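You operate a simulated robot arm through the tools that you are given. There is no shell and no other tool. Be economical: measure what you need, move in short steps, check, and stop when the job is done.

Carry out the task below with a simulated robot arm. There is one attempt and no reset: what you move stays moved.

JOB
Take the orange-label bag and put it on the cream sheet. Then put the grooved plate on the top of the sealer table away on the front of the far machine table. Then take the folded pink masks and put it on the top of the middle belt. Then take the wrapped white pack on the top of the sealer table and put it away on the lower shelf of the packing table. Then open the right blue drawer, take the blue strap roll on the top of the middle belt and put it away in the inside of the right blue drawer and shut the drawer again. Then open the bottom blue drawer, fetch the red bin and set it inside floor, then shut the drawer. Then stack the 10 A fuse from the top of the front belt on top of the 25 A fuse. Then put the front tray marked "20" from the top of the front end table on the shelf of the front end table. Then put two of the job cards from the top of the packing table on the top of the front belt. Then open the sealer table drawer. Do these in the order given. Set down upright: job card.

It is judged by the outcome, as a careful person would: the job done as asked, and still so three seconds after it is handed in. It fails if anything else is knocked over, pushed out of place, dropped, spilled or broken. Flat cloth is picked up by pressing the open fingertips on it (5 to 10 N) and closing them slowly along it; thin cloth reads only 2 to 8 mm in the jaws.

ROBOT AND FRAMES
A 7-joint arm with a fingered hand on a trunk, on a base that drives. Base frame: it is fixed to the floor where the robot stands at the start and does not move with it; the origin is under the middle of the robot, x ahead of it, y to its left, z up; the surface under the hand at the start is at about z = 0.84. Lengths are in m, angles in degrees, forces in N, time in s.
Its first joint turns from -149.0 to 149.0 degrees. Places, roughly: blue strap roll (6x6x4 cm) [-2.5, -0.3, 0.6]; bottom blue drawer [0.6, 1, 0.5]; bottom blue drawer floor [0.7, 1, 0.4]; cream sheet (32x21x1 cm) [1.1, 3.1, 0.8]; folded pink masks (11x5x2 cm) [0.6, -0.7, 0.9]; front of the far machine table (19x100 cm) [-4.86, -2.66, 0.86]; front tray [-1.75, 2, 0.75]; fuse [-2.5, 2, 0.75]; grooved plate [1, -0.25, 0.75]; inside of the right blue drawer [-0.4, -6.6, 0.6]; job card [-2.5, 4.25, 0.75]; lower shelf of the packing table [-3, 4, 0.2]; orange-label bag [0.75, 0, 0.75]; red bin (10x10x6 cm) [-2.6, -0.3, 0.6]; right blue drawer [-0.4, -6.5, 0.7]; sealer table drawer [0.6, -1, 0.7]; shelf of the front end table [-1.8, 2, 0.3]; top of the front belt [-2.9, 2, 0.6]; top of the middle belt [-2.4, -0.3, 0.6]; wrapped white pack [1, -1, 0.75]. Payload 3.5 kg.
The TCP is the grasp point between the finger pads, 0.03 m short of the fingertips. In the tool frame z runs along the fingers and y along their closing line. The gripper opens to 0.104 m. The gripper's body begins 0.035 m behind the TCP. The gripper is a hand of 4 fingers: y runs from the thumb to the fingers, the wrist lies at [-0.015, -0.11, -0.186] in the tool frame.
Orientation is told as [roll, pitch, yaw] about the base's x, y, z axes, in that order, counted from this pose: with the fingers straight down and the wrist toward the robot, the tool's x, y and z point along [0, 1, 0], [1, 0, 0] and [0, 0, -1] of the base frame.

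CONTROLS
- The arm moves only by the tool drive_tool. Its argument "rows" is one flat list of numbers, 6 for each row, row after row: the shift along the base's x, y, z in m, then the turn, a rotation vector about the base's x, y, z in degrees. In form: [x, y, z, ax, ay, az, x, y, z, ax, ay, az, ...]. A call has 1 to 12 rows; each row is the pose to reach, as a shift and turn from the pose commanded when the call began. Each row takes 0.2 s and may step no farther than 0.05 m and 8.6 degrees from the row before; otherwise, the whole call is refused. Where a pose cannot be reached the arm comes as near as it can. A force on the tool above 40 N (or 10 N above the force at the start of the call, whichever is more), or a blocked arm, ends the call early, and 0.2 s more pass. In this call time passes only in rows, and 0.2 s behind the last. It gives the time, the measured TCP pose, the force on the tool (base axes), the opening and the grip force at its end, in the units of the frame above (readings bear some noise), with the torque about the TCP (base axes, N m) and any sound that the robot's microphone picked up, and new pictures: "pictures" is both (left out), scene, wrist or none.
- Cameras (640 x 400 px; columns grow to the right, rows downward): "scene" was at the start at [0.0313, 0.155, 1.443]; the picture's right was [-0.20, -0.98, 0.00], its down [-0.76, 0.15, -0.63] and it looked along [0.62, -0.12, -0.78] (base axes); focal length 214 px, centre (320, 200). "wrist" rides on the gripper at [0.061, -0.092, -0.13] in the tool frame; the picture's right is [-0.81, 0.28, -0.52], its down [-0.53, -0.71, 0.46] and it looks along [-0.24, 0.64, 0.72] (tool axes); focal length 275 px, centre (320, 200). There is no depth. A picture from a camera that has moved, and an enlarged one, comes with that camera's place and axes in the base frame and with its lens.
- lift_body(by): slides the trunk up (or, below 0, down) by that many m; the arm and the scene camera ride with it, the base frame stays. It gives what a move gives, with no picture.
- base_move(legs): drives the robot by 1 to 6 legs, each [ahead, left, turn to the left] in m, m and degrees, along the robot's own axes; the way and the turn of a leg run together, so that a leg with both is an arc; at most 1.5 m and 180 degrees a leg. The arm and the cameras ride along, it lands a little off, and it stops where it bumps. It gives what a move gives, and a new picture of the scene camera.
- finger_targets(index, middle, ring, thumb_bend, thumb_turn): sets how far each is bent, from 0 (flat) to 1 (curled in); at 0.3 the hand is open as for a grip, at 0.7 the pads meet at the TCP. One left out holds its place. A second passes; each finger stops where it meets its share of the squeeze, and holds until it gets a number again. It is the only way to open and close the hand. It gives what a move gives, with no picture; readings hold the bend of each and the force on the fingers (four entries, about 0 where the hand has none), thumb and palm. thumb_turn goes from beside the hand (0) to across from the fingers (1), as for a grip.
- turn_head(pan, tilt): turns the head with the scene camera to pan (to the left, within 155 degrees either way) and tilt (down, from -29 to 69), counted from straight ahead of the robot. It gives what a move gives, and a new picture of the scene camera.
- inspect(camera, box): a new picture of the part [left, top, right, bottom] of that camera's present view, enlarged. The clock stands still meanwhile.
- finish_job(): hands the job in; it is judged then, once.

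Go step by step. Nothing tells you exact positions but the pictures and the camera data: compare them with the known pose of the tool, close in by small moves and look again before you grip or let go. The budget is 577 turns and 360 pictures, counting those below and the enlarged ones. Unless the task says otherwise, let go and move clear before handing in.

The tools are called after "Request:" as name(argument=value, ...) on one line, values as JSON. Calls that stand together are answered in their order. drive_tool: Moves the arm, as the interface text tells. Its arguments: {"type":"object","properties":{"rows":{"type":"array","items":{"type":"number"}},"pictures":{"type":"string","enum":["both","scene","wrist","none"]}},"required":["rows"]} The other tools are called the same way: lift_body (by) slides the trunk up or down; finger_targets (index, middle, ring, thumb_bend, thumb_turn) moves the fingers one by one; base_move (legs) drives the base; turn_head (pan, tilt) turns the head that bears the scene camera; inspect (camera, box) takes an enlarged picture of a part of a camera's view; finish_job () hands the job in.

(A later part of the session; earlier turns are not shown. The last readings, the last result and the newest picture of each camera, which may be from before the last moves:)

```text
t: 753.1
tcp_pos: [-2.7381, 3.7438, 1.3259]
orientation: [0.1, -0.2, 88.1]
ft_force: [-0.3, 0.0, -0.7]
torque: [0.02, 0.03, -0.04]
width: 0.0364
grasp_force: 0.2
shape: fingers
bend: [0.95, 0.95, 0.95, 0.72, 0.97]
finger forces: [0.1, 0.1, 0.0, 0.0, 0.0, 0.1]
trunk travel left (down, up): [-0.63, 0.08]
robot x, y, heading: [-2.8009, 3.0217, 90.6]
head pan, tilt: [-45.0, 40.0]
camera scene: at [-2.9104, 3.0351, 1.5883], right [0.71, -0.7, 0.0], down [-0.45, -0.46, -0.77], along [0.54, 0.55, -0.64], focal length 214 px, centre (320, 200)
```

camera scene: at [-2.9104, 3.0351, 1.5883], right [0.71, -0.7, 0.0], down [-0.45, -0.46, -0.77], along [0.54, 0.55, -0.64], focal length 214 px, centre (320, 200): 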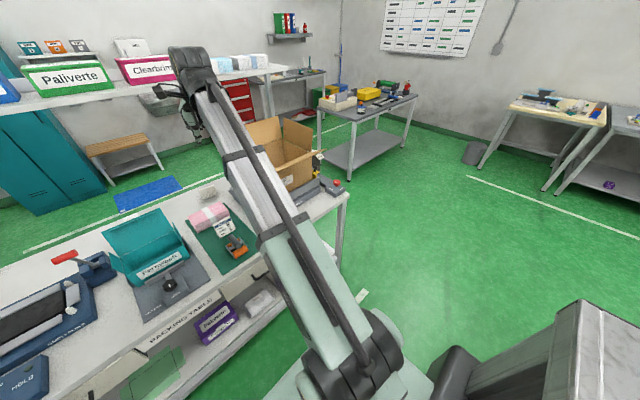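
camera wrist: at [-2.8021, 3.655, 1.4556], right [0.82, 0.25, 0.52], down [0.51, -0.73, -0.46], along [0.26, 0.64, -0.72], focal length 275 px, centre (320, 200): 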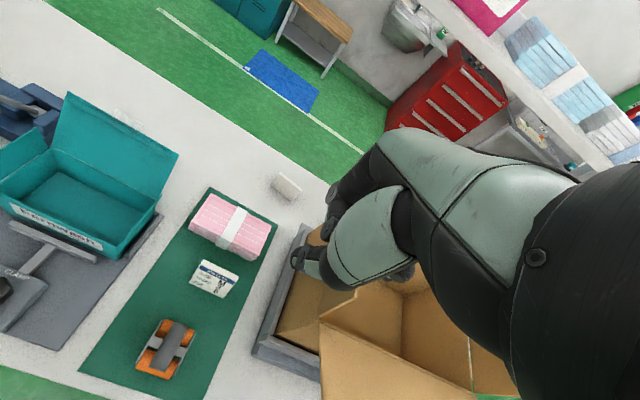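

I'll take the card at the back first. I drive closer (left a bit, away from the carton) and rotate the hand so the wrist is on the west side.

Request:
base_move(legs=[[0.22, 0.1, 0]])

Request:
lift_body(by=-0.13)

Request:
finger_targets(index=0.3, middle=0.3, ring=0.3, thumb_bend=0.3)

Request:
drive_tool(rows=[0.01, 0.0, 0, 0, 0, -8, 0.02, 0.0, 0, 0, 0, -16, 0.03, 0, 0, 0, 0, -24, 0.04, 0.01, 0, 0, 0, -32, 0.05, 0.02, 0, 0, 0, -40, 0.06, 0.03, 0, 0, 0, -48, 0.07, 0.04, 0, 0, 0, -56, 0.08, 0.05, 0, 0, 0, -64, 0.09, 0.06, 0, 0, 0, -72, 0.1, 0.07, 0, 0, 0, -80, 0.11, 0.08, 0, 0, 0, -88, 0.12, 0.09, 0, 0, 0, -96])

```text
t: 754.9
tcp_pos: [-2.8406, 3.9627, 1.3252]
orientation: [0.3, -0.2, 88.3]
ft_force: [0.7, -0.3, -0.2]
torque: [-0.04, -0.03, 0.0]
width: 0.0367
grasp_force: 0.0
shape: fingers
bend: [0.95, 0.95, 0.95, 0.72, 0.97]
finger forces: [0.1, 0.0, 0.0, 0.1, 0.0, 0.1]
trunk travel left (down, up): [-0.63, 0.08]
robot x, y, heading: [-2.9035, 3.2414, 90.5]
head pan, tilt: [-45.0, 40.0]
camera scene: at [-3.0125, 3.2517, 1.5882], right [0.72, -0.7, 0.0], down [-0.45, -0.46, -0.77], along [0.54, 0.55, -0.64], focal length 214 px, centre (320, 200)
```

scene: 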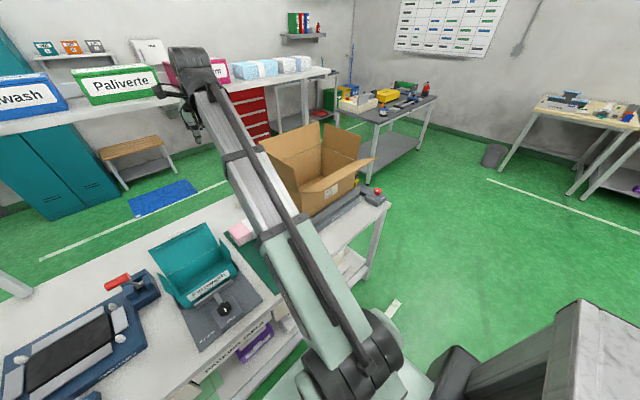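

```text
t: 756.4
tcp_pos: [-2.8409, 3.9607, 1.1964]
orientation: [0.2, -0.2, 88.2]
ft_force: [1.0, -0.8, -0.5]
torque: [0.01, 0.01, -0.03]
width: 0.0366
grasp_force: 0.1
shape: fingers
bend: [0.95, 0.95, 0.95, 0.72, 0.97]
finger forces: [0.0, 0.1, 0.0, 0.0, 0.0, 0.1]
trunk travel left (down, up): [-0.5, 0.21]
robot x, y, heading: [-2.9049, 3.2369, 90.6]
head pan, tilt: [-45.0, 40.0]
```

```text
t: 757.4
tcp_pos: [-2.8415, 3.9609, 1.1967]
orientation: [0.1, -0.3, 88.3]
ft_force: [-0.2, 0.2, -0.5]
torque: [0.01, -0.01, 0.02]
width: 0.1029
grasp_force: 0.0
shape: fingers
bend: [0.3, 0.3, 0.3, 0.3, 0.97]
finger forces: [0.0, 0.1, 0.0, 0.0, 0.0, 0.0]
trunk travel left (down, up): [-0.5, 0.21]
robot x, y, heading: [-2.9047, 3.2398, 90.7]
head pan, tilt: [-45.0, 40.0]
```

```text
t: 760.0
tcp_pos: [-2.7206, 4.0513, 1.1952]
orientation: [0.3, -0.2, -7.9]
ft_force: [0.0, 0.1, -0.2]
torque: [0.04, -0.01, 0.01]
width: 0.1027
grasp_force: 0.2
shape: fingers
bend: [0.3, 0.3, 0.3, 0.3, 0.97]
finger forces: [0.0, 0.0, 0.0, 0.1, 0.0, 0.0]
trunk travel left (down, up): [-0.5, 0.21]
robot x, y, heading: [-2.9042, 3.2344, 90.8]
head pan, tilt: [-45.0, 40.0]
camera scene: at [-3.012, 3.2509, 1.4583], right [0.72, -0.7, 0.0], down [-0.45, -0.46, -0.77], along [0.54, 0.55, -0.64], focal length 214 px, centre (320, 200)
camera wrist: at [-2.8037, 4.1234, 1.3247], right [0.16, -0.84, 0.52], down [-0.78, -0.43, -0.46], along [0.61, -0.33, -0.72], focal length 275 px, centre (320, 200)
```

scene: 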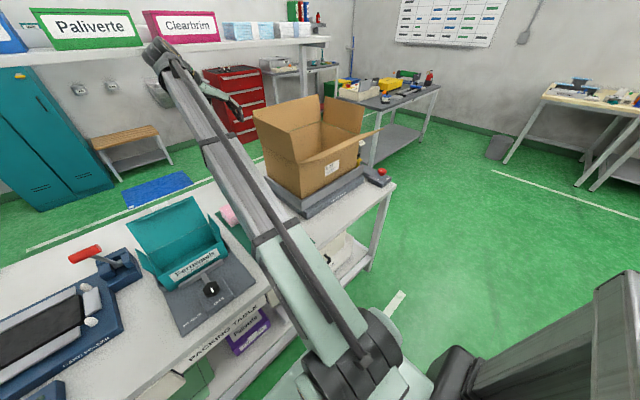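
wrist: 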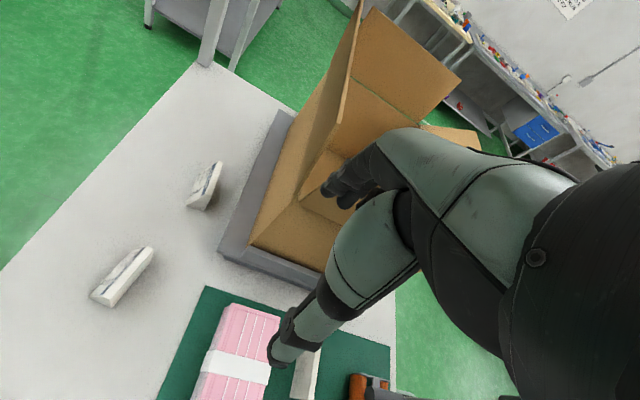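

Request:
inspect(camera="wrist", box=[60, 140, 260, 320])

```text
2.22 times, centred on (160, 230) of wrist
camera zoom: at [-2.8037, 4.1234, 1.3247], right [0.16, -0.84, 0.52], down [-0.78, -0.43, -0.46], along [0.61, -0.33, -0.72], focal length 612 px, centre (676, 133)
```

zoom: 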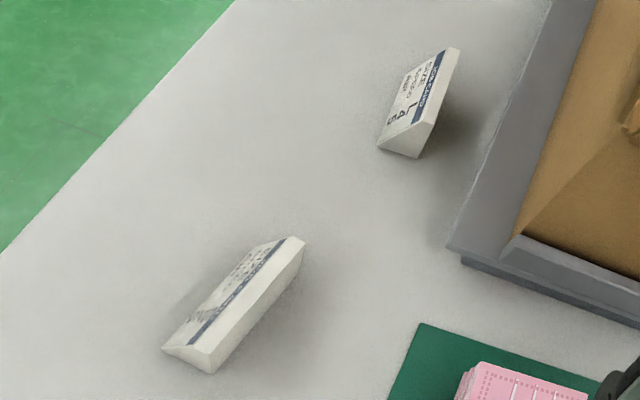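

The cards are wedge-shaped stands: card 2 centre ≈[-2.687, 4.188], ~8.7 cm wide. An overhead shelf edge is near y≈4.15, z≈1.39, so I lower the hand first, then go north.

Request:
drive_tool(rows=[0, 0, -0.045, 0, 0, 0, 0, 0, -0.09, 0, 0, 0, 0, 0, -0.135, 0, 0, 0, 0, 0, -0.18, 0, 0, 0, 0.005, 0, -0.21, 0, 0, 0], pictures="none")

Request:
base_move(legs=[[0.05, 0, 0]])

Request:
finger_targets(index=0.2, middle=0.2, ring=0.2, thumb_bend=0.2)

Request:
drive_tool(rows=[0.008, 0.025, 0, 0, 0, 0, 0.015, 0.05, 0, 0, 0, 0, 0.022, 0.07, 0, 0, 0, 0], pictures="wrist")

```text
t: 761.2
tcp_pos: [-2.7135, 4.0518, 0.9831]
orientation: [0.2, -0.1, -7.7]
ft_force: [0.3, -0.6, 0.3]
torque: [-0.01, -0.01, 0.04]
width: 0.1029
grasp_force: 0.1
shape: fingers
bend: [0.3, 0.3, 0.3, 0.3, 0.97]
finger forces: [0.0, 0.0, 0.0, 0.1, 0.0, 0.0]
trunk travel left (down, up): [-0.5, 0.21]
robot x, y, heading: [-2.9025, 3.2377, 90.6]
head pan, tilt: [-45.0, 40.0]
```

```text
t: 762.2
tcp_pos: [-2.7139, 4.1025, 0.9824]
orientation: [0.2, -0.3, -7.8]
ft_force: [-0.2, -0.8, 0.5]
torque: [-0.02, 0.02, -0.01]
width: 0.1028
grasp_force: 0.0
shape: fingers
bend: [0.3, 0.3, 0.3, 0.3, 0.97]
finger forces: [0.1, 0.0, 0.0, 0.1, 0.0, 0.0]
trunk travel left (down, up): [-0.5, 0.21]
robot x, y, heading: [-2.9056, 3.2864, 90.8]
head pan, tilt: [-45.0, 40.0]
camera scene: at [-3.0126, 3.3013, 1.4582], right [0.71, -0.7, 0.0], down [-0.45, -0.46, -0.77], along [0.54, 0.55, -0.64], focal length 214 px, centre (320, 200)
```

scene: 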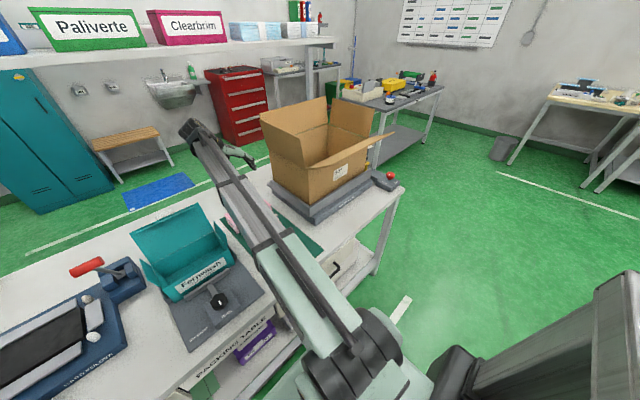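

```text
t: 763.2
tcp_pos: [-2.7145, 4.1004, 0.9846]
orientation: [0.2, -0.1, -7.8]
ft_force: [-0.1, 0.0, 1.1]
torque: [0.03, -0.01, -0.02]
width: 0.1253
grasp_force: 0.0
shape: fingers
bend: [0.2, 0.2, 0.2, 0.2, 0.97]
finger forces: [0.0, 0.1, 0.0, 0.0, 0.1, 0.0]
trunk travel left (down, up): [-0.5, 0.21]
robot x, y, heading: [-2.9071, 3.2876, 90.4]
head pan, tilt: [-45.0, 40.0]
```

```text
t: 764.0
tcp_pos: [-2.6962, 4.1714, 0.9846]
orientation: [0.2, -0.2, -7.7]
ft_force: [-0.1, -0.3, 0.2]
torque: [0.02, 0.0, 0.0]
width: 0.1253
grasp_force: 0.0
shape: fingers
bend: [0.2, 0.2, 0.2, 0.2, 0.97]
finger forces: [0.0, 0.1, 0.1, 0.0, 0.1, 0.1]
trunk travel left (down, up): [-0.5, 0.21]
robot x, y, heading: [-2.9058, 3.2847, 90.7]
head pan, tilt: [-45.0, 40.0]
camera wrist: at [-2.7784, 4.2447, 1.1146], right [0.16, -0.84, 0.52], down [-0.78, -0.43, -0.46], along [0.61, -0.33, -0.72], focal length 275 px, centre (320, 200)
```

wrist: 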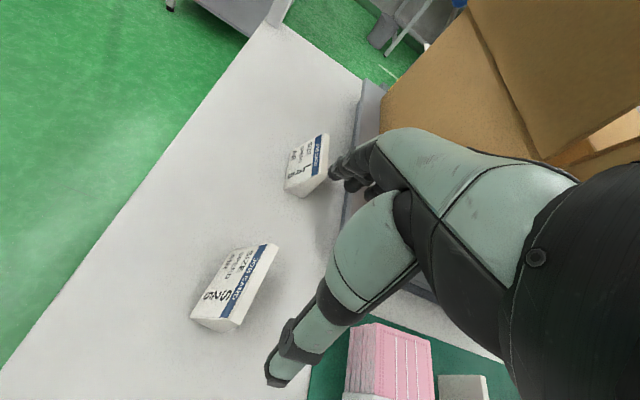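

Request:
drive_tool(rows=[0.01, 0.014, -0.04, 0, 0, 1, 0.01, 0.014, -0.08, 0, 0, 1, 0.01, 0.014, -0.11, 0, 0, 1], pictures="wrist")

```text
t: 764.8
tcp_pos: [-2.6828, 4.1845, 0.8719]
orientation: [0.2, -0.2, -6.7]
ft_force: [-0.1, 0.5, 0.1]
torque: [0.0, -0.01, -0.03]
width: 0.125
grasp_force: 0.1
shape: fingers
bend: [0.2, 0.2, 0.2, 0.2, 0.97]
finger forces: [0.0, 0.1, 0.1, 0.0, 0.0, 0.1]
trunk travel left (down, up): [-0.5, 0.21]
robot x, y, heading: [-2.9012, 3.2879, 90.8]
head pan, tilt: [-45.0, 40.0]
camera wrist: at [-2.7683, 4.2556, 1.0014], right [0.18, -0.84, 0.52], down [-0.77, -0.44, -0.46], along [0.61, -0.32, -0.72], focal length 275 px, centre (320, 200)
```

wrist: 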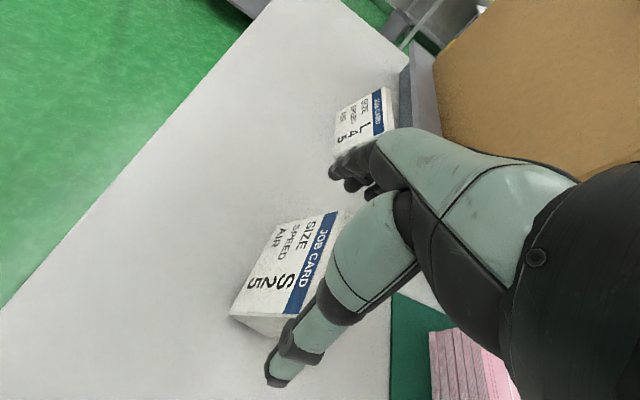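

Request:
drive_tool(rows=[-0.004, 0, -0.016, 0, 0, 0, -0.004, 0, -0.031, 0, 0, 0], pictures="none")

Request:
finger_targets(index=0.7, middle=0.7, ring=0.7, thumb_bend=0.7)

Request:
drive_tool(rows=[0, 0, 0.02, 0, 0, 0, 0, 0, 0.05, 0, 0, 0], pictures="wrist")

```text
t: 765.4
tcp_pos: [-2.6868, 4.1842, 0.841]
orientation: [0.1, -0.2, -6.8]
ft_force: [-0.2, -0.3, 1.0]
torque: [0.04, -0.01, 0.0]
width: 0.1257
grasp_force: 0.4
shape: fingers
bend: [0.2, 0.2, 0.2, 0.2, 0.97]
finger forces: [0.1, 0.0, 0.0, 0.0, 0.5, 0.0]
trunk travel left (down, up): [-0.5, 0.21]
robot x, y, heading: [-2.9038, 3.2843, 90.8]
head pan, tilt: [-45.0, 40.0]
```

```text
t: 766.4
tcp_pos: [-2.6856, 4.1837, 0.8423]
orientation: [0.2, -0.2, -6.7]
ft_force: [-2.2, 0.7, 6.4]
torque: [-0.07, -0.22, 0.0]
width: 0.0789
grasp_force: 28.2
shape: fingers
bend: [0.32, 0.42, 0.7, 0.5, 0.95]
finger forces: [13.2, 13.5, 0.1, 0.0, 30.1, 0.0]
trunk travel left (down, up): [-0.5, 0.21]
robot x, y, heading: [-2.9046, 3.2851, 90.7]
head pan, tilt: [-45.0, 40.0]
```

```text
t: 767.0
tcp_pos: [-2.6863, 4.1838, 0.8922]
orientation: [0.2, -0.2, -6.8]
ft_force: [-0.4, 0.2, -0.9]
torque: [0.0, -0.01, 0.01]
width: 0.0781
grasp_force: 28.2
shape: fingers
bend: [0.32, 0.43, 0.7, 0.51, 0.95]
finger forces: [14.5, 13.7, 0.1, 0.1, 28.4, 0.0]
trunk travel left (down, up): [-0.5, 0.21]
robot x, y, heading: [-2.9044, 3.2882, 90.9]
head pan, tilt: [-45.0, 40.0]
camera wrist: at [-2.7711, 4.2555, 1.0217], right [0.18, -0.84, 0.52], down [-0.77, -0.44, -0.46], along [0.61, -0.32, -0.72], focal length 275 px, centre (320, 200)
```

wrist: 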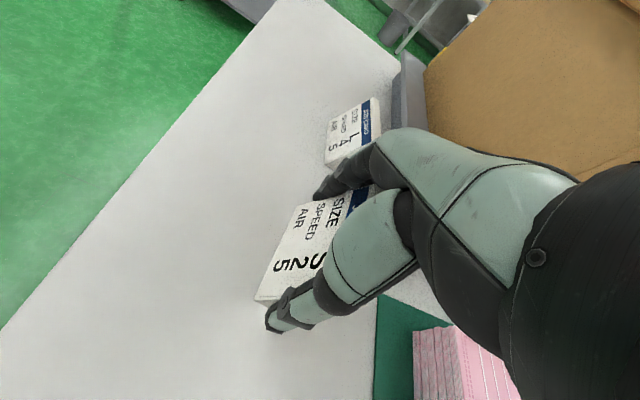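

The card is held. I raise it modestly, back away from the table, then turn toward the front belt.

Request:
drive_tool(rows=[0, 0, 0.045, 0, 0, 0, -0.005, 0, 0.09, 0, 0, 0, -0.01, -0.01, 0.12, 0, 0, 0], pictures="none")

Request:
base_move(legs=[[-0.45, 0, 0]])

```text
t: 767.8
tcp_pos: [-2.6977, 4.1748, 1.015]
orientation: [0.2, -0.2, -6.6]
ft_force: [0.4, 0.9, -0.9]
torque: [0.01, -0.02, -0.03]
width: 0.078
grasp_force: 28.3
shape: fingers
bend: [0.32, 0.43, 0.7, 0.51, 0.95]
finger forces: [14.7, 13.8, 0.0, 0.1, 28.4, 0.1]
trunk travel left (down, up): [-0.5, 0.21]
robot x, y, heading: [-2.9046, 3.2845, 90.4]
head pan, tilt: [-45.0, 40.0]
```

```text
t: 770.5
tcp_pos: [-2.7029, 3.7161, 1.0151]
orientation: [0.2, -0.2, -5.9]
ft_force: [0.5, -0.1, -0.4]
torque: [0.0, 0.03, -0.01]
width: 0.0779
grasp_force: 28.4
shape: fingers
bend: [0.32, 0.43, 0.7, 0.51, 0.95]
finger forces: [14.7, 13.7, 0.0, 0.0, 28.3, 0.1]
trunk travel left (down, up): [-0.5, 0.21]
robot x, y, heading: [-2.8943, 2.8208, 91.3]
head pan, tilt: [-45.0, 40.0]
camera scene: at [-3.0048, 2.8377, 1.4583], right [0.72, -0.69, 0.0], down [-0.44, -0.47, -0.77], along [0.53, 0.55, -0.64], focal length 214 px, centre (320, 200)
```

scene: 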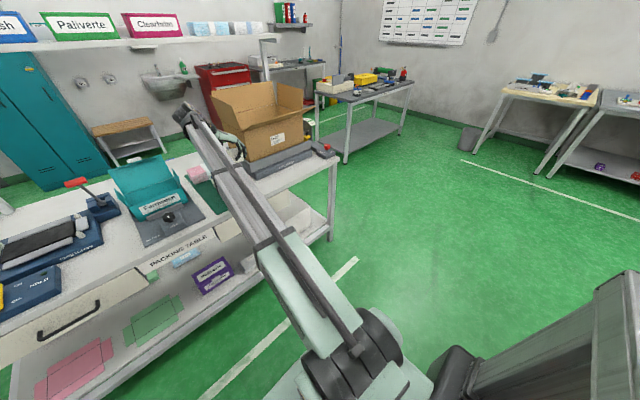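

Request:
drive_tool(rows=[0, -0.015, 0.045, 0, 0, 0, 0, -0.03, 0.09, 0, 0, 0, 0, -0.045, 0.135, 0, 0, 0, 0, -0.06, 0.18, 0, 0, 0, -0.01, -0.1, 0.2, 0, 0, 0, -0.02, -0.14, 0.2, 0, 0, 0, -0.03, -0.18, 0.2, 0, 0, 0, -0.04, -0.22, 0.2, 0, 0, 0], pictures="none")

Request:
base_move(legs=[[0, 0, 90], [0, 0, 90]])

Request:
turn_head(pan=20, tilt=40)

```text
t: 772.3
tcp_pos: [-2.742, 3.4935, 1.211]
orientation: [0.6, -0.2, -5.6]
ft_force: [-0.2, 0.0, -1.1]
torque: [-0.04, 0.0, 0.02]
width: 0.0779
grasp_force: 28.3
shape: fingers
bend: [0.32, 0.43, 0.7, 0.51, 0.95]
finger forces: [15.0, 13.8, 0.0, 0.0, 28.4, 0.1]
out of reach, approached as far as the arm can: row 8
trunk travel left (down, up): [-0.5, 0.21]
robot x, y, heading: [-2.898, 2.8237, 91.4]
head pan, tilt: [-45.0, 40.0]
```

```text
t: 780.4
tcp_pos: [-3.0378, 2.1525, 1.2098]
orientation: [0.6, -0.4, 175.5]
ft_force: [-0.1, -0.7, -1.1]
torque: [-0.02, 0.0, 0.0]
width: 0.0775
grasp_force: 29.2
shape: fingers
bend: [0.32, 0.43, 0.7, 0.51, 0.95]
finger forces: [14.6, 13.9, 0.1, 0.1, 28.8, 0.1]
trunk travel left (down, up): [-0.5, 0.21]
robot x, y, heading: [-2.8955, 2.8231, -87.6]
head pan, tilt: [-45.0, 40.0]
camera scene: at [-2.7841, 2.8152, 1.4583], right [-0.74, 0.68, 0.0], down [0.43, 0.47, -0.77], along [-0.52, -0.57, -0.64], focal length 214 px, centre (320, 200)
```

scene: 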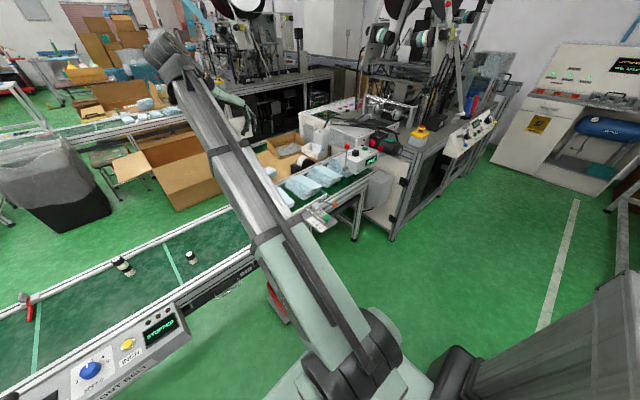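

```text
t: 781.8
tcp_pos: [-3.0367, 2.1517, 1.2084]
orientation: [0.6, -0.4, 175.5]
ft_force: [-0.5, -0.2, -1.0]
torque: [-0.01, -0.01, -0.02]
width: 0.0777
grasp_force: 29.3
shape: fingers
bend: [0.32, 0.43, 0.7, 0.51, 0.95]
finger forces: [14.6, 13.7, 0.1, 0.1, 28.8, 0.0]
trunk travel left (down, up): [-0.5, 0.21]
robot x, y, heading: [-2.8957, 2.8242, -87.4]
head pan, tilt: [20.0, 40.0]
camera scene: at [-2.6942, 2.7994, 1.4583], right [-0.92, -0.38, 0.0], down [-0.25, 0.59, -0.77], along [0.29, -0.71, -0.64], focal length 214 px, centre (320, 200)
```

scene: 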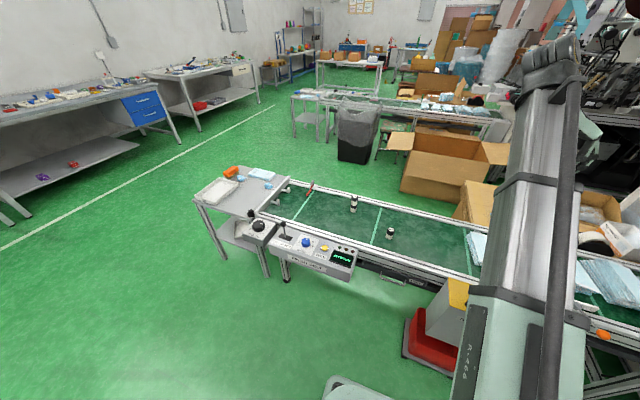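

Request:
base_move(legs=[[0, 0.68, -2]])

Request:
lift_body(by=-0.25)

Request:
drive_tool(rows=[0, -0.04, -0.02, 0, 0, 0, 0, -0.08, -0.04, 0, 0, 0, 0, -0.12, -0.06, 0, 0, 0, 0, -0.14, -0.1, 0, 0, 0])

```text
t: 785.5
tcp_pos: [-2.3858, 2.1744, 1.2098]
orientation: [0.6, -0.5, 173.0]
ft_force: [-0.3, -0.3, -0.4]
torque: [0.03, 0.0, 0.01]
width: 0.0776
grasp_force: 28.9
shape: fingers
bend: [0.32, 0.43, 0.7, 0.51, 0.95]
finger forces: [14.6, 13.8, 0.0, 0.0, 28.9, 0.0]
trunk travel left (down, up): [-0.5, 0.21]
robot x, y, heading: [-2.2146, 2.8421, -90.1]
head pan, tilt: [20.0, 40.0]
camera scene: at [-2.0148, 2.8058, 1.4582], right [-0.94, -0.34, 0.0], down [-0.22, 0.6, -0.77], along [0.26, -0.72, -0.64], focal length 214 px, centre (320, 200)
```

scene: 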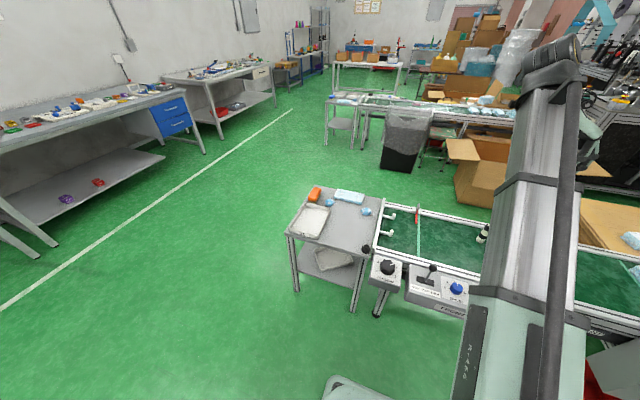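

```text
t: 788.1
tcp_pos: [-2.3862, 2.1743, 0.9607]
orientation: [0.6, -0.4, 173.1]
ft_force: [-0.4, -0.1, -0.5]
torque: [0.01, 0.0, 0.04]
width: 0.0779
grasp_force: 28.5
shape: fingers
bend: [0.32, 0.43, 0.7, 0.51, 0.95]
finger forces: [14.6, 13.8, 0.1, 0.1, 28.8, 0.0]
trunk travel left (down, up): [-0.25, 0.46]
robot x, y, heading: [-2.213, 2.8421, -90.1]
head pan, tilt: [20.0, 40.0]
```

```text
t: 789.1
tcp_pos: [-2.3864, 2.0348, 0.8605]
orientation: [0.7, -0.5, 173.0]
ft_force: [0.5, 0.9, -0.3]
torque: [-0.02, -0.04, 0.03]
width: 0.0776
grasp_force: 28.3
shape: fingers
bend: [0.32, 0.43, 0.7, 0.51, 0.95]
finger forces: [14.6, 13.8, 0.1, 0.0, 28.8, 0.0]
trunk travel left (down, up): [-0.25, 0.46]
robot x, y, heading: [-2.2161, 2.8404, -90.2]
head pan, tilt: [20.0, 40.0]
camera scene: at [-2.015, 2.806, 1.2083], right [-0.94, -0.34, 0.0], down [-0.22, 0.6, -0.77], along [0.26, -0.72, -0.64], focal length 214 px, centre (320, 200)
camera wrist: at [-2.3024, 1.9632, 0.9895], right [-0.17, 0.84, 0.51], down [0.77, 0.44, -0.47], along [-0.62, 0.31, -0.72], focal length 275 px, centre (320, 200)
```

scene: 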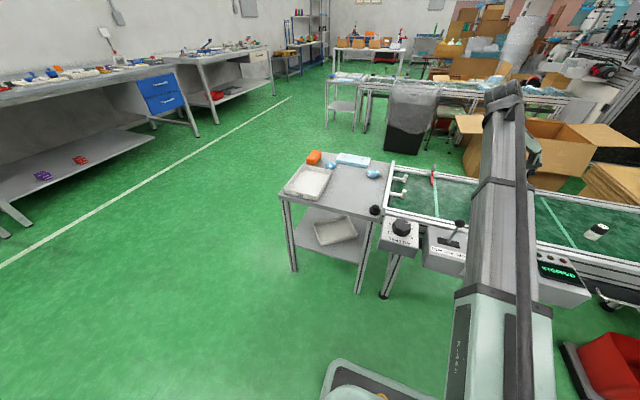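
wrist: 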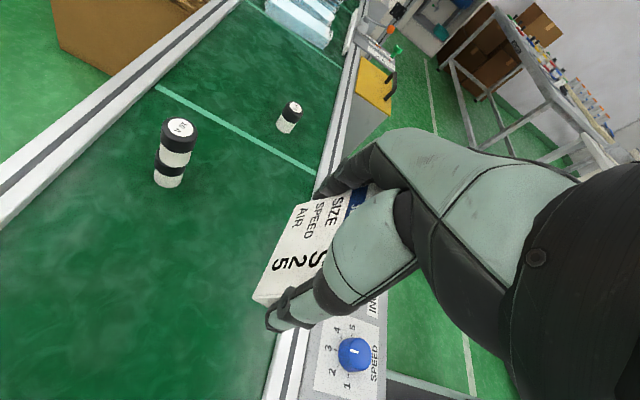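

Request:
drive_tool(rows=[0.008, -0.03, -0.035, 0, 0, 0, 0.015, -0.065, -0.06, 0, 0, 0, 0.015, -0.065, -0.105, 0, 0, 0, 0.015, -0.065, -0.15, 0, 0, 0, 0.015, -0.065, -0.185, 0, 0, 0], pictures="wrist")

```text
t: 790.3
tcp_pos: [-2.3727, 1.9702, 0.6743]
orientation: [0.5, -0.4, 173.0]
ft_force: [1.0, 0.8, -0.9]
torque: [-0.07, -0.01, -0.03]
width: 0.0775
grasp_force: 28.9
shape: fingers
bend: [0.32, 0.43, 0.7, 0.51, 0.95]
finger forces: [14.8, 13.8, 0.0, 0.0, 28.7, 0.1]
trunk travel left (down, up): [-0.25, 0.46]
robot x, y, heading: [-2.2143, 2.839, -89.8]
head pan, tilt: [20.0, 40.0]
camera wrist: at [-2.2886, 1.8989, 0.8046], right [-0.17, 0.84, 0.51], down [0.77, 0.44, -0.47], along [-0.62, 0.31, -0.72], focal length 275 px, centre (320, 200)
```

wrist: 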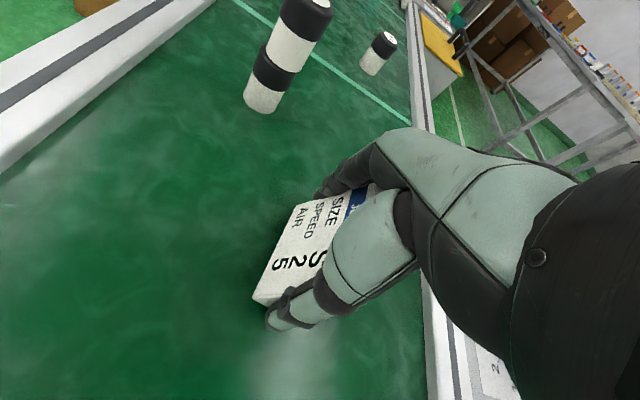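

Request:
drive_tool(rows=[0, 0, -0.006, 0, 0, 0, 0, 0, -0.011, 0, 0, 0, 0, 0, -0.016, 0, 0, 0, 0, 0, -0.02, 0, 0, 0], pictures="none")

```text
t: 791.3
tcp_pos: [-2.3709, 1.9699, 0.6608]
orientation: [1.0, -0.6, 173.2]
ft_force: [4.9, -7.1, 32.7]
torque: [0.33, 1.22, 0.2]
width: 0.0778
grasp_force: 31.6
shape: fingers
bend: [0.31, 0.41, 0.7, 0.52, 0.95]
finger forces: [14.8, 16.3, 0.0, 0.0, 31.8, 0.0]
trunk travel left (down, up): [-0.25, 0.46]
robot x, y, heading: [-2.2176, 2.8416, -90.1]
head pan, tilt: [20.0, 40.0]
```

Request:
drive_tool(rows=[0, 0, 0.005, 0, 0, 0], pictures="none")

Request:
finger_targets(index=0.2, middle=0.2, ring=0.2, thumb_bend=0.2)

Request:
drive_tool(rows=[0, 0, 0.02, 0, 0, 0, 0, 0, 0.06, 0, 0, 0, 0, 0, 0.105, 0, 0, 0, 0, 0, 0.15, 0, 0, 0, 0, 0, 0.2, 0, 0, 0])

```text
t: 791.7
tcp_pos: [-2.3702, 1.9702, 0.6613]
orientation: [0.8, -0.4, 173.1]
ft_force: [0.9, -7.9, 19.4]
torque: [0.05, 0.84, 0.29]
width: 0.0781
grasp_force: 30.0
shape: fingers
bend: [0.31, 0.41, 0.7, 0.52, 0.95]
finger forces: [15.1, 15.6, 0.1, 0.1, 30.1, 0.0]
trunk travel left (down, up): [-0.25, 0.46]
robot x, y, heading: [-2.2152, 2.839, -90.0]
head pan, tilt: [20.0, 40.0]
```

```text
t: 792.7
tcp_pos: [-2.3709, 1.9709, 0.661]
orientation: [0.5, -0.4, 173.1]
ft_force: [-0.8, 0.2, 1.1]
torque: [0.0, -0.02, 0.01]
width: 0.1252
grasp_force: 0.1
shape: fingers
bend: [0.2, 0.2, 0.2, 0.2, 0.97]
finger forces: [0.0, 0.0, 0.1, 0.1, 0.1, 0.0]
trunk travel left (down, up): [-0.25, 0.46]
robot x, y, heading: [-2.216, 2.8418, -89.9]
head pan, tilt: [20.0, 40.0]
```

```text
t: 793.9
tcp_pos: [-2.3717, 1.9698, 0.8618]
orientation: [0.6, -0.4, 173.0]
ft_force: [-0.4, -0.2, -0.5]
torque: [-0.02, -0.01, -0.05]
width: 0.1253
grasp_force: 0.0
shape: fingers
bend: [0.2, 0.2, 0.2, 0.2, 0.97]
finger forces: [0.0, 0.0, 0.0, 0.0, 0.0, 0.0]
trunk travel left (down, up): [-0.25, 0.46]
robot x, y, heading: [-2.2164, 2.8383, -89.8]
head pan, tilt: [20.0, 40.0]
camera scene: at [-2.0149, 2.8056, 1.2082], right [-0.94, -0.34, 0.0], down [-0.22, 0.6, -0.77], along [0.26, -0.72, -0.64], focal length 214 px, centre (320, 200)
camera wrist: at [-2.2888, 1.8995, 0.9911], right [-0.17, 0.84, 0.51], down [0.77, 0.44, -0.47], along [-0.62, 0.31, -0.72], focal length 275 px, centre (320, 200)
```

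scene: 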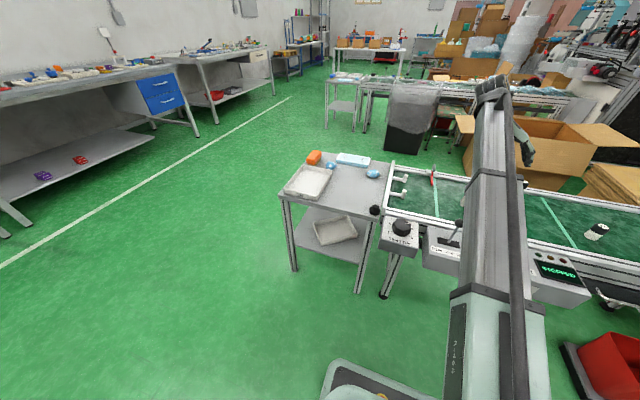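
wrist: 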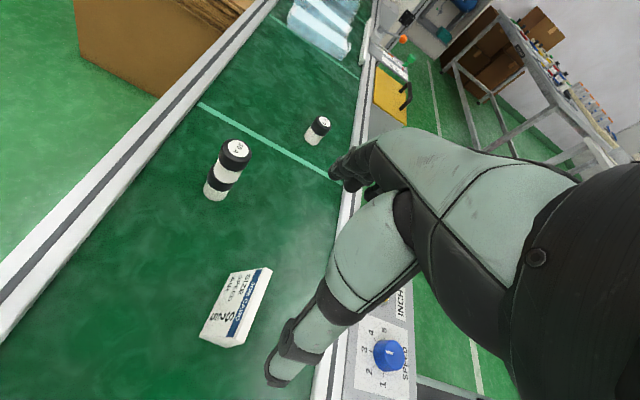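

Card 1 of 2 is standing on the belt. Now the second card (the one by the pink masks). I raise, retract and drive back to the packing table the way I came.

Request:
lift_body(by=0.25)

Request:
drive_tool(rows=[0, 0.04, 0.02, 0, 0, 0, 0, 0.08, 0.04, 0, 0, 0, 0, 0.12, 0.06, 0, 0, 0, 0, 0.16, 0.08, 0, 0, 0, 0, 0.18, 0.09, 0, 0, 0], pictures="none")

Request:
base_move(legs=[[0, -0.66, 0], [0, 0, -90], [0, 0, -90]])

Request:
turn_head(pan=0, tilt=45)

```text
t: 796.5
tcp_pos: [-2.3719, 1.9698, 1.1115]
orientation: [0.5, -0.4, 173.0]
ft_force: [-0.4, 0.3, 0.2]
torque: [0.01, 0.01, -0.02]
width: 0.1251
grasp_force: 0.2
shape: fingers
bend: [0.2, 0.2, 0.2, 0.2, 0.97]
finger forces: [0.0, 0.1, 0.0, 0.0, 0.1, 0.1]
trunk travel left (down, up): [-0.5, 0.21]
robot x, y, heading: [-2.217, 2.8411, -90.0]
head pan, tilt: [20.0, 40.0]
```

```text
t: 797.7
tcp_pos: [-2.3735, 2.1509, 1.2029]
orientation: [0.6, -0.4, 173.0]
ft_force: [0.8, -0.1, -0.4]
torque: [-0.02, 0.01, -0.02]
width: 0.1253
grasp_force: 0.0
shape: fingers
bend: [0.2, 0.2, 0.2, 0.2, 0.97]
finger forces: [0.0, 0.0, 0.1, 0.0, 0.0, 0.0]
trunk travel left (down, up): [-0.5, 0.21]
robot x, y, heading: [-2.2158, 2.8374, -89.9]
head pan, tilt: [20.0, 40.0]
```

```text
t: 809.0
tcp_pos: [-2.6919, 3.5288, 1.203]
orientation: [0.6, -0.3, -8.5]
ft_force: [0.0, -0.7, -0.7]
torque: [0.02, 0.02, 0.01]
width: 0.1252
grasp_force: 0.1
shape: fingers
bend: [0.2, 0.2, 0.2, 0.2, 0.97]
finger forces: [0.0, 0.0, 0.0, 0.0, 0.0, 0.0]
trunk travel left (down, up): [-0.5, 0.21]
robot x, y, heading: [-2.8689, 2.842, 88.4]
head pan, tilt: [20.0, 40.0]
camera scene: at [-3.0654, 2.8821, 1.4583], right [0.95, 0.32, 0.0], down [0.2, -0.61, -0.77], along [-0.24, 0.73, -0.64], focal length 214 px, centre (320, 200)
```

scene: 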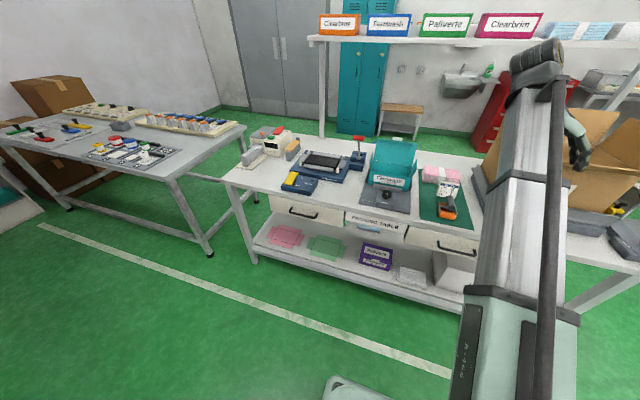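

```text
t: 809.9
tcp_pos: [-2.6912, 3.5278, 1.2042]
orientation: [0.5, -0.4, -8.5]
ft_force: [0.0, 0.5, 0.2]
torque: [0.0, -0.02, 0.0]
width: 0.1252
grasp_force: 0.1
shape: fingers
bend: [0.2, 0.2, 0.2, 0.2, 0.97]
finger forces: [0.0, 0.0, 0.1, 0.1, 0.0, 0.0]
trunk travel left (down, up): [-0.5, 0.21]
robot x, y, heading: [-2.8696, 2.84, 88.5]
head pan, tilt: [0.0, 45.0]
camera scene: at [-3.0364, 2.8828, 1.451], right [1.0, -0.03, 0.0], down [-0.02, -0.71, -0.71], along [0.02, 0.71, -0.71], focal length 214 px, centre (320, 200)
```

scene: 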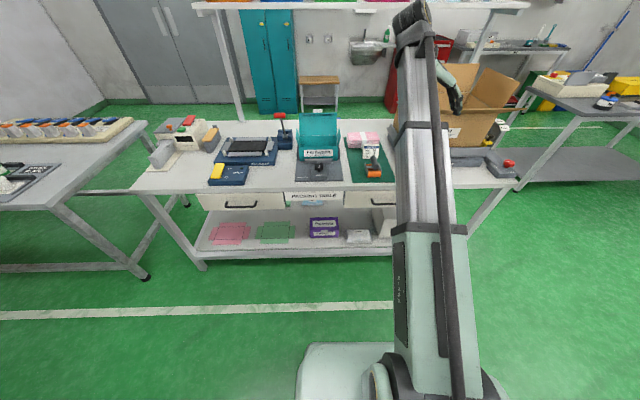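

Request:
base_move(legs=[[0.0, 0.07, 1.5], [0.2, 0, 0]])

Request:
drive_tool(rows=[0, 0.02, -0.03, 0, 0, 6, 0, 0.04, -0.06, 0, 0, 12, 0, 0.06, -0.09, 0, 0, 17, 0, 0.08, -0.12, 0, 0, 17])

```text
t: 812.1
tcp_pos: [-2.7814, 3.732, 1.2024]
orientation: [0.5, -0.4, -6.9]
ft_force: [0.4, 0.1, 0.3]
torque: [-0.01, -0.01, 0.02]
width: 0.1253
grasp_force: 0.0
shape: fingers
bend: [0.2, 0.2, 0.2, 0.2, 0.97]
finger forces: [0.0, 0.1, 0.1, 0.0, 0.1, 0.0]
trunk travel left (down, up): [-0.5, 0.21]
robot x, y, heading: [-2.9417, 3.0414, 89.9]
head pan, tilt: [0.0, 45.0]
camera scene: at [-3.1077, 3.0786, 1.451], right [1.0, 0.0, 0.0], down [0.0, -0.71, -0.71], along [0.0, 0.71, -0.71], focal length 214 px, centre (320, 200)
```

scene: 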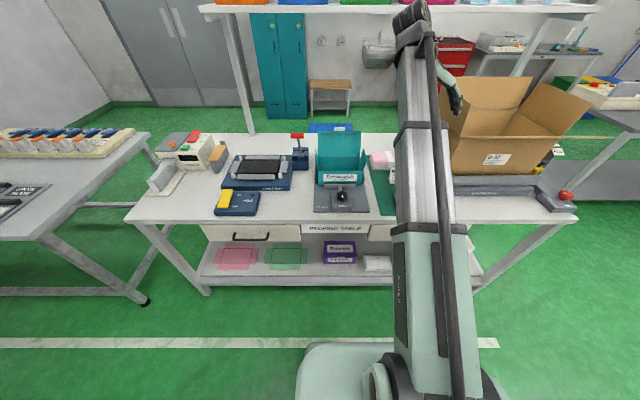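

```text
t: 813.1
tcp_pos: [-2.7793, 3.8134, 1.0837]
orientation: [0.6, -0.5, 10.1]
ft_force: [-0.5, -0.3, 0.7]
torque: [0.02, -0.01, -0.01]
width: 0.1251
grasp_force: 0.1
shape: fingers
bend: [0.2, 0.2, 0.2, 0.2, 0.97]
finger forces: [0.1, 0.0, 0.0, 0.0, 0.0, 0.0]
trunk travel left (down, up): [-0.5, 0.21]
robot x, y, heading: [-2.9386, 3.0405, 90.3]
head pan, tilt: [0.0, 45.0]
camera scene: at [-3.1077, 3.0783, 1.451], right [1.0, 0.0, 0.0], down [0.0, -0.71, -0.71], along [0.0, 0.71, -0.71], focal length 214 px, centre (320, 200)
camera wrist: at [-2.8814, 3.8569, 1.2124], right [0.41, -0.76, 0.51], down [-0.61, -0.64, -0.47], along [0.68, -0.12, -0.72], focal length 275 px, centre (320, 200)
```

scene: 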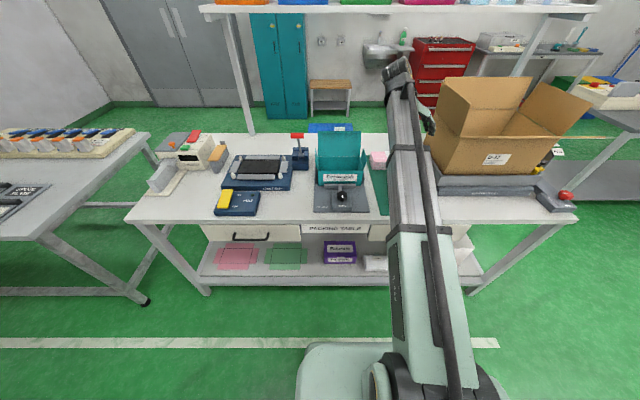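
wrist: 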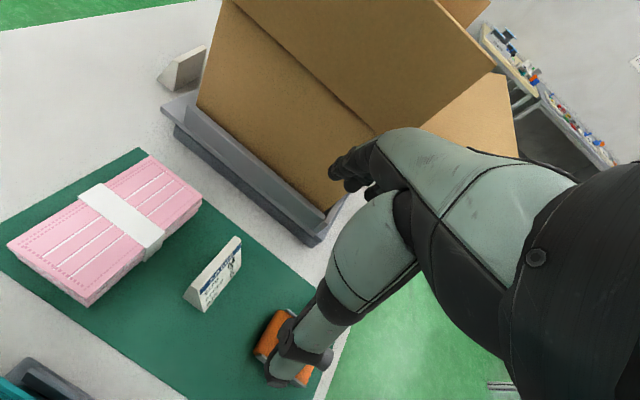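

Request:
drive_tool(rows=[0.012, 0.012, -0.04, 0, 0, -4, 0.025, 0.025, -0.08, 0, 0, -8, 0.032, 0.033, -0.12, 0, 0, -8, 0.032, 0.033, -0.15, 0, 0, -8], pictures="wrist")

```text
t: 814.1
tcp_pos: [-2.7507, 3.8457, 0.9337]
orientation: [0.5, -0.5, 2.0]
ft_force: [0.9, -0.5, -0.3]
torque: [-0.03, -0.02, 0.0]
width: 0.1253
grasp_force: 0.1
shape: fingers
bend: [0.2, 0.2, 0.2, 0.2, 0.97]
finger forces: [0.0, 0.0, 0.0, 0.0, 0.0, 0.0]
trunk travel left (down, up): [-0.5, 0.21]
robot x, y, heading: [-2.94, 3.0404, 90.1]
head pan, tilt: [0.0, 45.0]
camera wrist: at [-2.8457, 3.9024, 1.0634], right [0.3, -0.81, 0.51], down [-0.69, -0.55, -0.47], along [0.66, -0.21, -0.72], focal length 275 px, centre (320, 200)
```

wrist: 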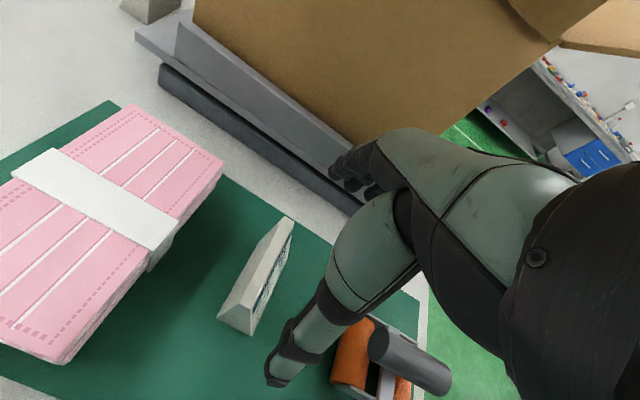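

Request:
drive_tool(rows=[0.004, 0.003, -0.03, 0, 0, -5, 0.004, 0.003, -0.06, 0, 0, -5, 0.004, 0.003, -0.08, 0, 0, -5, 0.004, 0.003, -0.091, 0, 0, -5], pictures="wrist")

```text
t: 815.1
tcp_pos: [-2.7458, 3.8482, 0.842]
orientation: [0.5, -0.4, -2.9]
ft_force: [1.3, -0.1, 0.4]
torque: [0.06, -0.02, 0.02]
width: 0.1256
grasp_force: 0.7
shape: fingers
bend: [0.2, 0.2, 0.2, 0.2, 0.97]
finger forces: [0.0, 0.0, 0.0, 0.0, 0.4, 0.0]
trunk travel left (down, up): [-0.5, 0.21]
robot x, y, heading: [-2.9389, 3.0425, 89.8]
head pan, tilt: [0.0, 45.0]
camera wrist: at [-2.8352, 3.9139, 0.9723], right [0.23, -0.83, 0.51], down [-0.74, -0.49, -0.47], along [0.64, -0.27, -0.72], focal length 275 px, centre (320, 200)
```

wrist: 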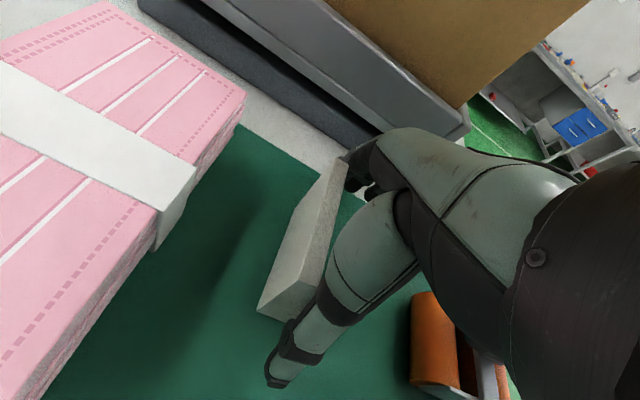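

Request:
finger_targets(index=0.7, middle=0.7, ring=0.7, thumb_bend=0.7)

Request:
drive_tool(rows=[0, 0, 0.02, 0, 0, 0, 0, 0, 0.05, 0, 0, 0, 0, 0, 0.09, 0, 0, 0], pictures="wrist")

```text
t: 816.1
tcp_pos: [-2.7436, 3.8482, 0.8434]
orientation: [0.6, -0.4, -3.0]
ft_force: [-0.7, -1.0, -0.3]
torque: [0.01, 0.03, 0.01]
width: 0.0028
grasp_force: 0.4
shape: fingers
bend: [0.69, 0.7, 0.7, 0.69, 0.98]
finger forces: [0.3, 0.0, 0.1, 0.0, 0.4, 0.0]
trunk travel left (down, up): [-0.5, 0.21]
robot x, y, heading: [-2.9402, 3.0413, 89.9]
head pan, tilt: [0.0, 45.0]
```

```text
t: 816.9
tcp_pos: [-2.7467, 3.8473, 0.9313]
orientation: [0.6, -0.3, -3.0]
ft_force: [-0.8, -0.5, -0.2]
torque: [0.01, 0.02, 0.01]
width: 0.0013
grasp_force: 0.0
shape: fingers
bend: [0.7, 0.7, 0.7, 0.7, 0.98]
finger forces: [0.1, 0.1, 0.1, 0.1, 0.0, 0.1]
trunk travel left (down, up): [-0.5, 0.21]
robot x, y, heading: [-2.9413, 3.0416, 90.2]
head pan, tilt: [0.0, 45.0]
camera wrist: at [-2.8362, 3.9123, 1.0606], right [0.23, -0.83, 0.51], down [-0.74, -0.49, -0.47], along [0.64, -0.27, -0.72], focal length 275 px, centre (320, 200)
```

wrist: 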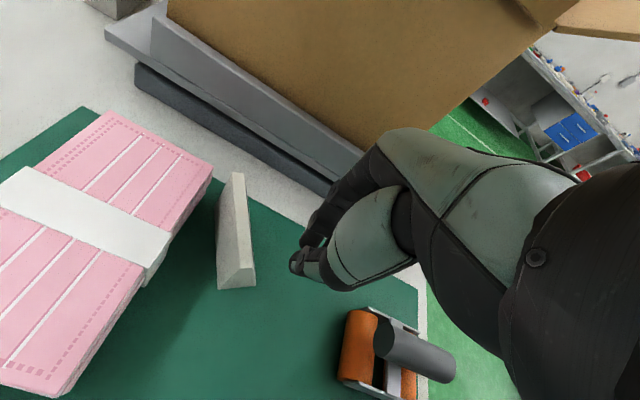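

The card slipped out and turned a bit but is still standing. I look closely.

Request:
inspect(camera="wrist", box=[150, 130, 330, 320])

```text
2.11 times, centred on (240, 225) of wrist
camera zoom: at [-2.8362, 3.9123, 1.0606], right [0.23, -0.83, 0.51], down [-0.74, -0.49, -0.47], along [0.64, -0.27, -0.72], focal length 580 px, centre (488, 147)
```

zoom: 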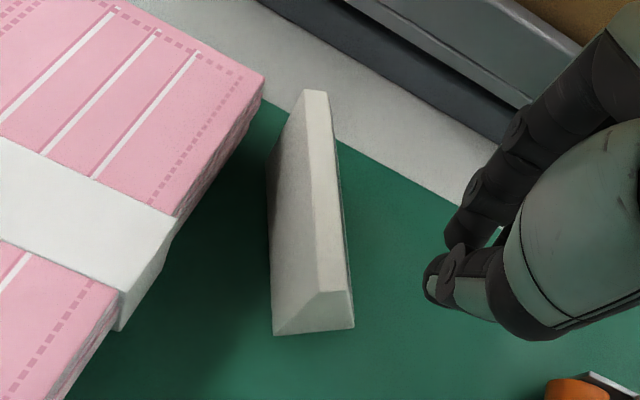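

The card now stands turned ~33°, near the masks. I'll pinch it by its narrow top across its thickness instead (hand yaw ≈123°), so I raise and rotate the hand.

Request:
drive_tool(rows=[0, 0, 0.045, 0, 0, 6, 0, 0, 0.09, 0, 0, 13, 0, 0, 0.13, 0, 0, 21, 0, 0, 0.13, 0, 0, 29, 0, 0, 0.13, 0, 0, 37, 0, 0, 0.13, 0, 0, 45, 0, 0, 0.13, 0, 0, 53, 0, 0, 0.13, 0, 0, 61, 0, 0, 0.13, 0, 0, 69, 0, 0, 0.13, 0, 0, 77, 0, 0, 0.13, 0, 0, 85, 0, 0, 0.13, 0, 0, 93], pictures="none")

Request:
finger_targets(index=0.53, middle=0.53, ring=0.53, thumb_bend=0.53)

Request:
drive_tool(rows=[0.005, 0.01, -0.02, 0, 0, 8, 0.01, 0.02, -0.05, 0, 0, 16, 0.015, 0.03, -0.08, 0, 0, 24, 0.02, 0.04, -0.1, 0, 0, 33], pictures="wrist")

```text
t: 819.5
tcp_pos: [-2.7455, 3.8495, 1.0615]
orientation: [0.6, -0.4, 90.2]
ft_force: [0.0, -1.1, -0.1]
torque: [-0.01, 0.05, 0.02]
width: 0.0014
grasp_force: 0.2
shape: fingers
bend: [0.7, 0.7, 0.7, 0.7, 0.98]
finger forces: [0.0, 0.0, 0.0, 0.0, 0.0, 0.1]
trunk travel left (down, up): [-0.5, 0.21]
robot x, y, heading: [-2.9443, 3.0412, 90.1]
head pan, tilt: [0.0, 45.0]
```

```text
t: 820.5
tcp_pos: [-2.7446, 3.8495, 1.0633]
orientation: [0.6, -0.4, 89.9]
ft_force: [-0.5, 0.1, -0.5]
torque: [-0.02, 0.01, -0.03]
width: 0.0439
grasp_force: 0.0
shape: fingers
bend: [0.53, 0.53, 0.53, 0.53, 0.98]
finger forces: [0.0, 0.0, 0.0, 0.0, 0.0, 0.0]
trunk travel left (down, up): [-0.5, 0.21]
robot x, y, heading: [-2.9396, 3.0413, 90.2]
head pan, tilt: [0.0, 45.0]
```

```text
refused: row 4 steps farther than a row can; nothing moved
```

Request:
drive_tool(rows=[0.005, 0.01, -0.02, 0, 0, 8, 0.01, 0.02, -0.05, 0, 0, 16, 0.015, 0.03, -0.08, 0, 0, 24, 0.018, 0.038, -0.1, 0, 0, 32], pictures="wrist")

Request:
inspect(camera="scene", box=[340, 120, 440, 200])

```text
t: 821.5
tcp_pos: [-2.7288, 3.8891, 0.9626]
orientation: [0.6, -0.4, 122.3]
ft_force: [-0.4, 0.1, 0.4]
torque: [0.01, 0.01, 0.04]
width: 0.0438
grasp_force: 0.0
shape: fingers
bend: [0.53, 0.53, 0.53, 0.53, 0.98]
finger forces: [0.0, 0.0, 0.0, 0.1, 0.1, 0.1]
trunk travel left (down, up): [-0.5, 0.21]
robot x, y, heading: [-2.9398, 3.0433, 90.0]
head pan, tilt: [0.0, 45.0]
camera wrist: at [-2.73, 3.779, 1.0917], right [0.55, 0.66, 0.51], down [0.83, -0.32, -0.47], along [-0.15, 0.68, -0.72], focal length 275 px, centre (320, 200)
```

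wrist: 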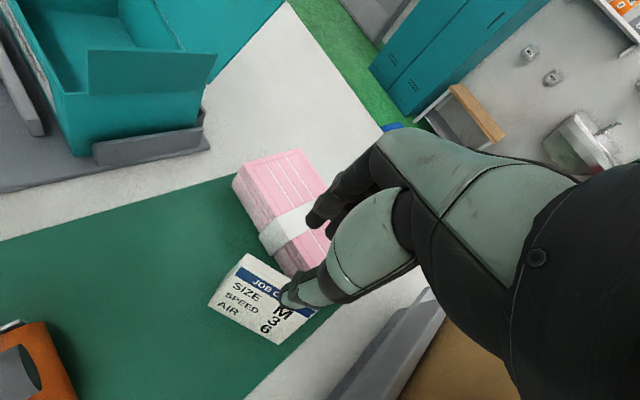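

```text
5.00 times, centred on (390, 160) of scene
camera zoom: at [-3.1076, 3.0784, 1.451], right [1.0, 0.0, 0.0], down [0.0, -0.71, -0.71], along [0.0, 0.71, -0.71], focal length 1072 px, centre (-30, 400)
```

zoom: 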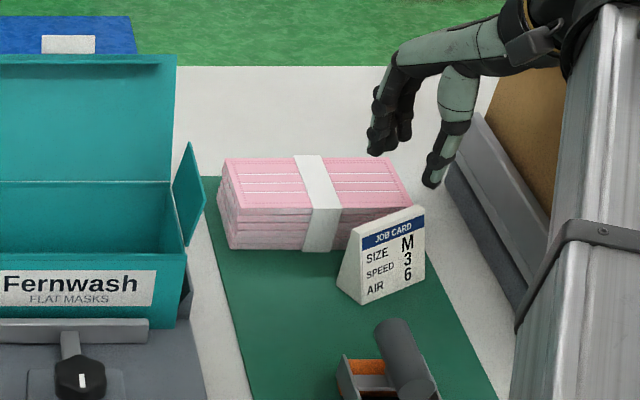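

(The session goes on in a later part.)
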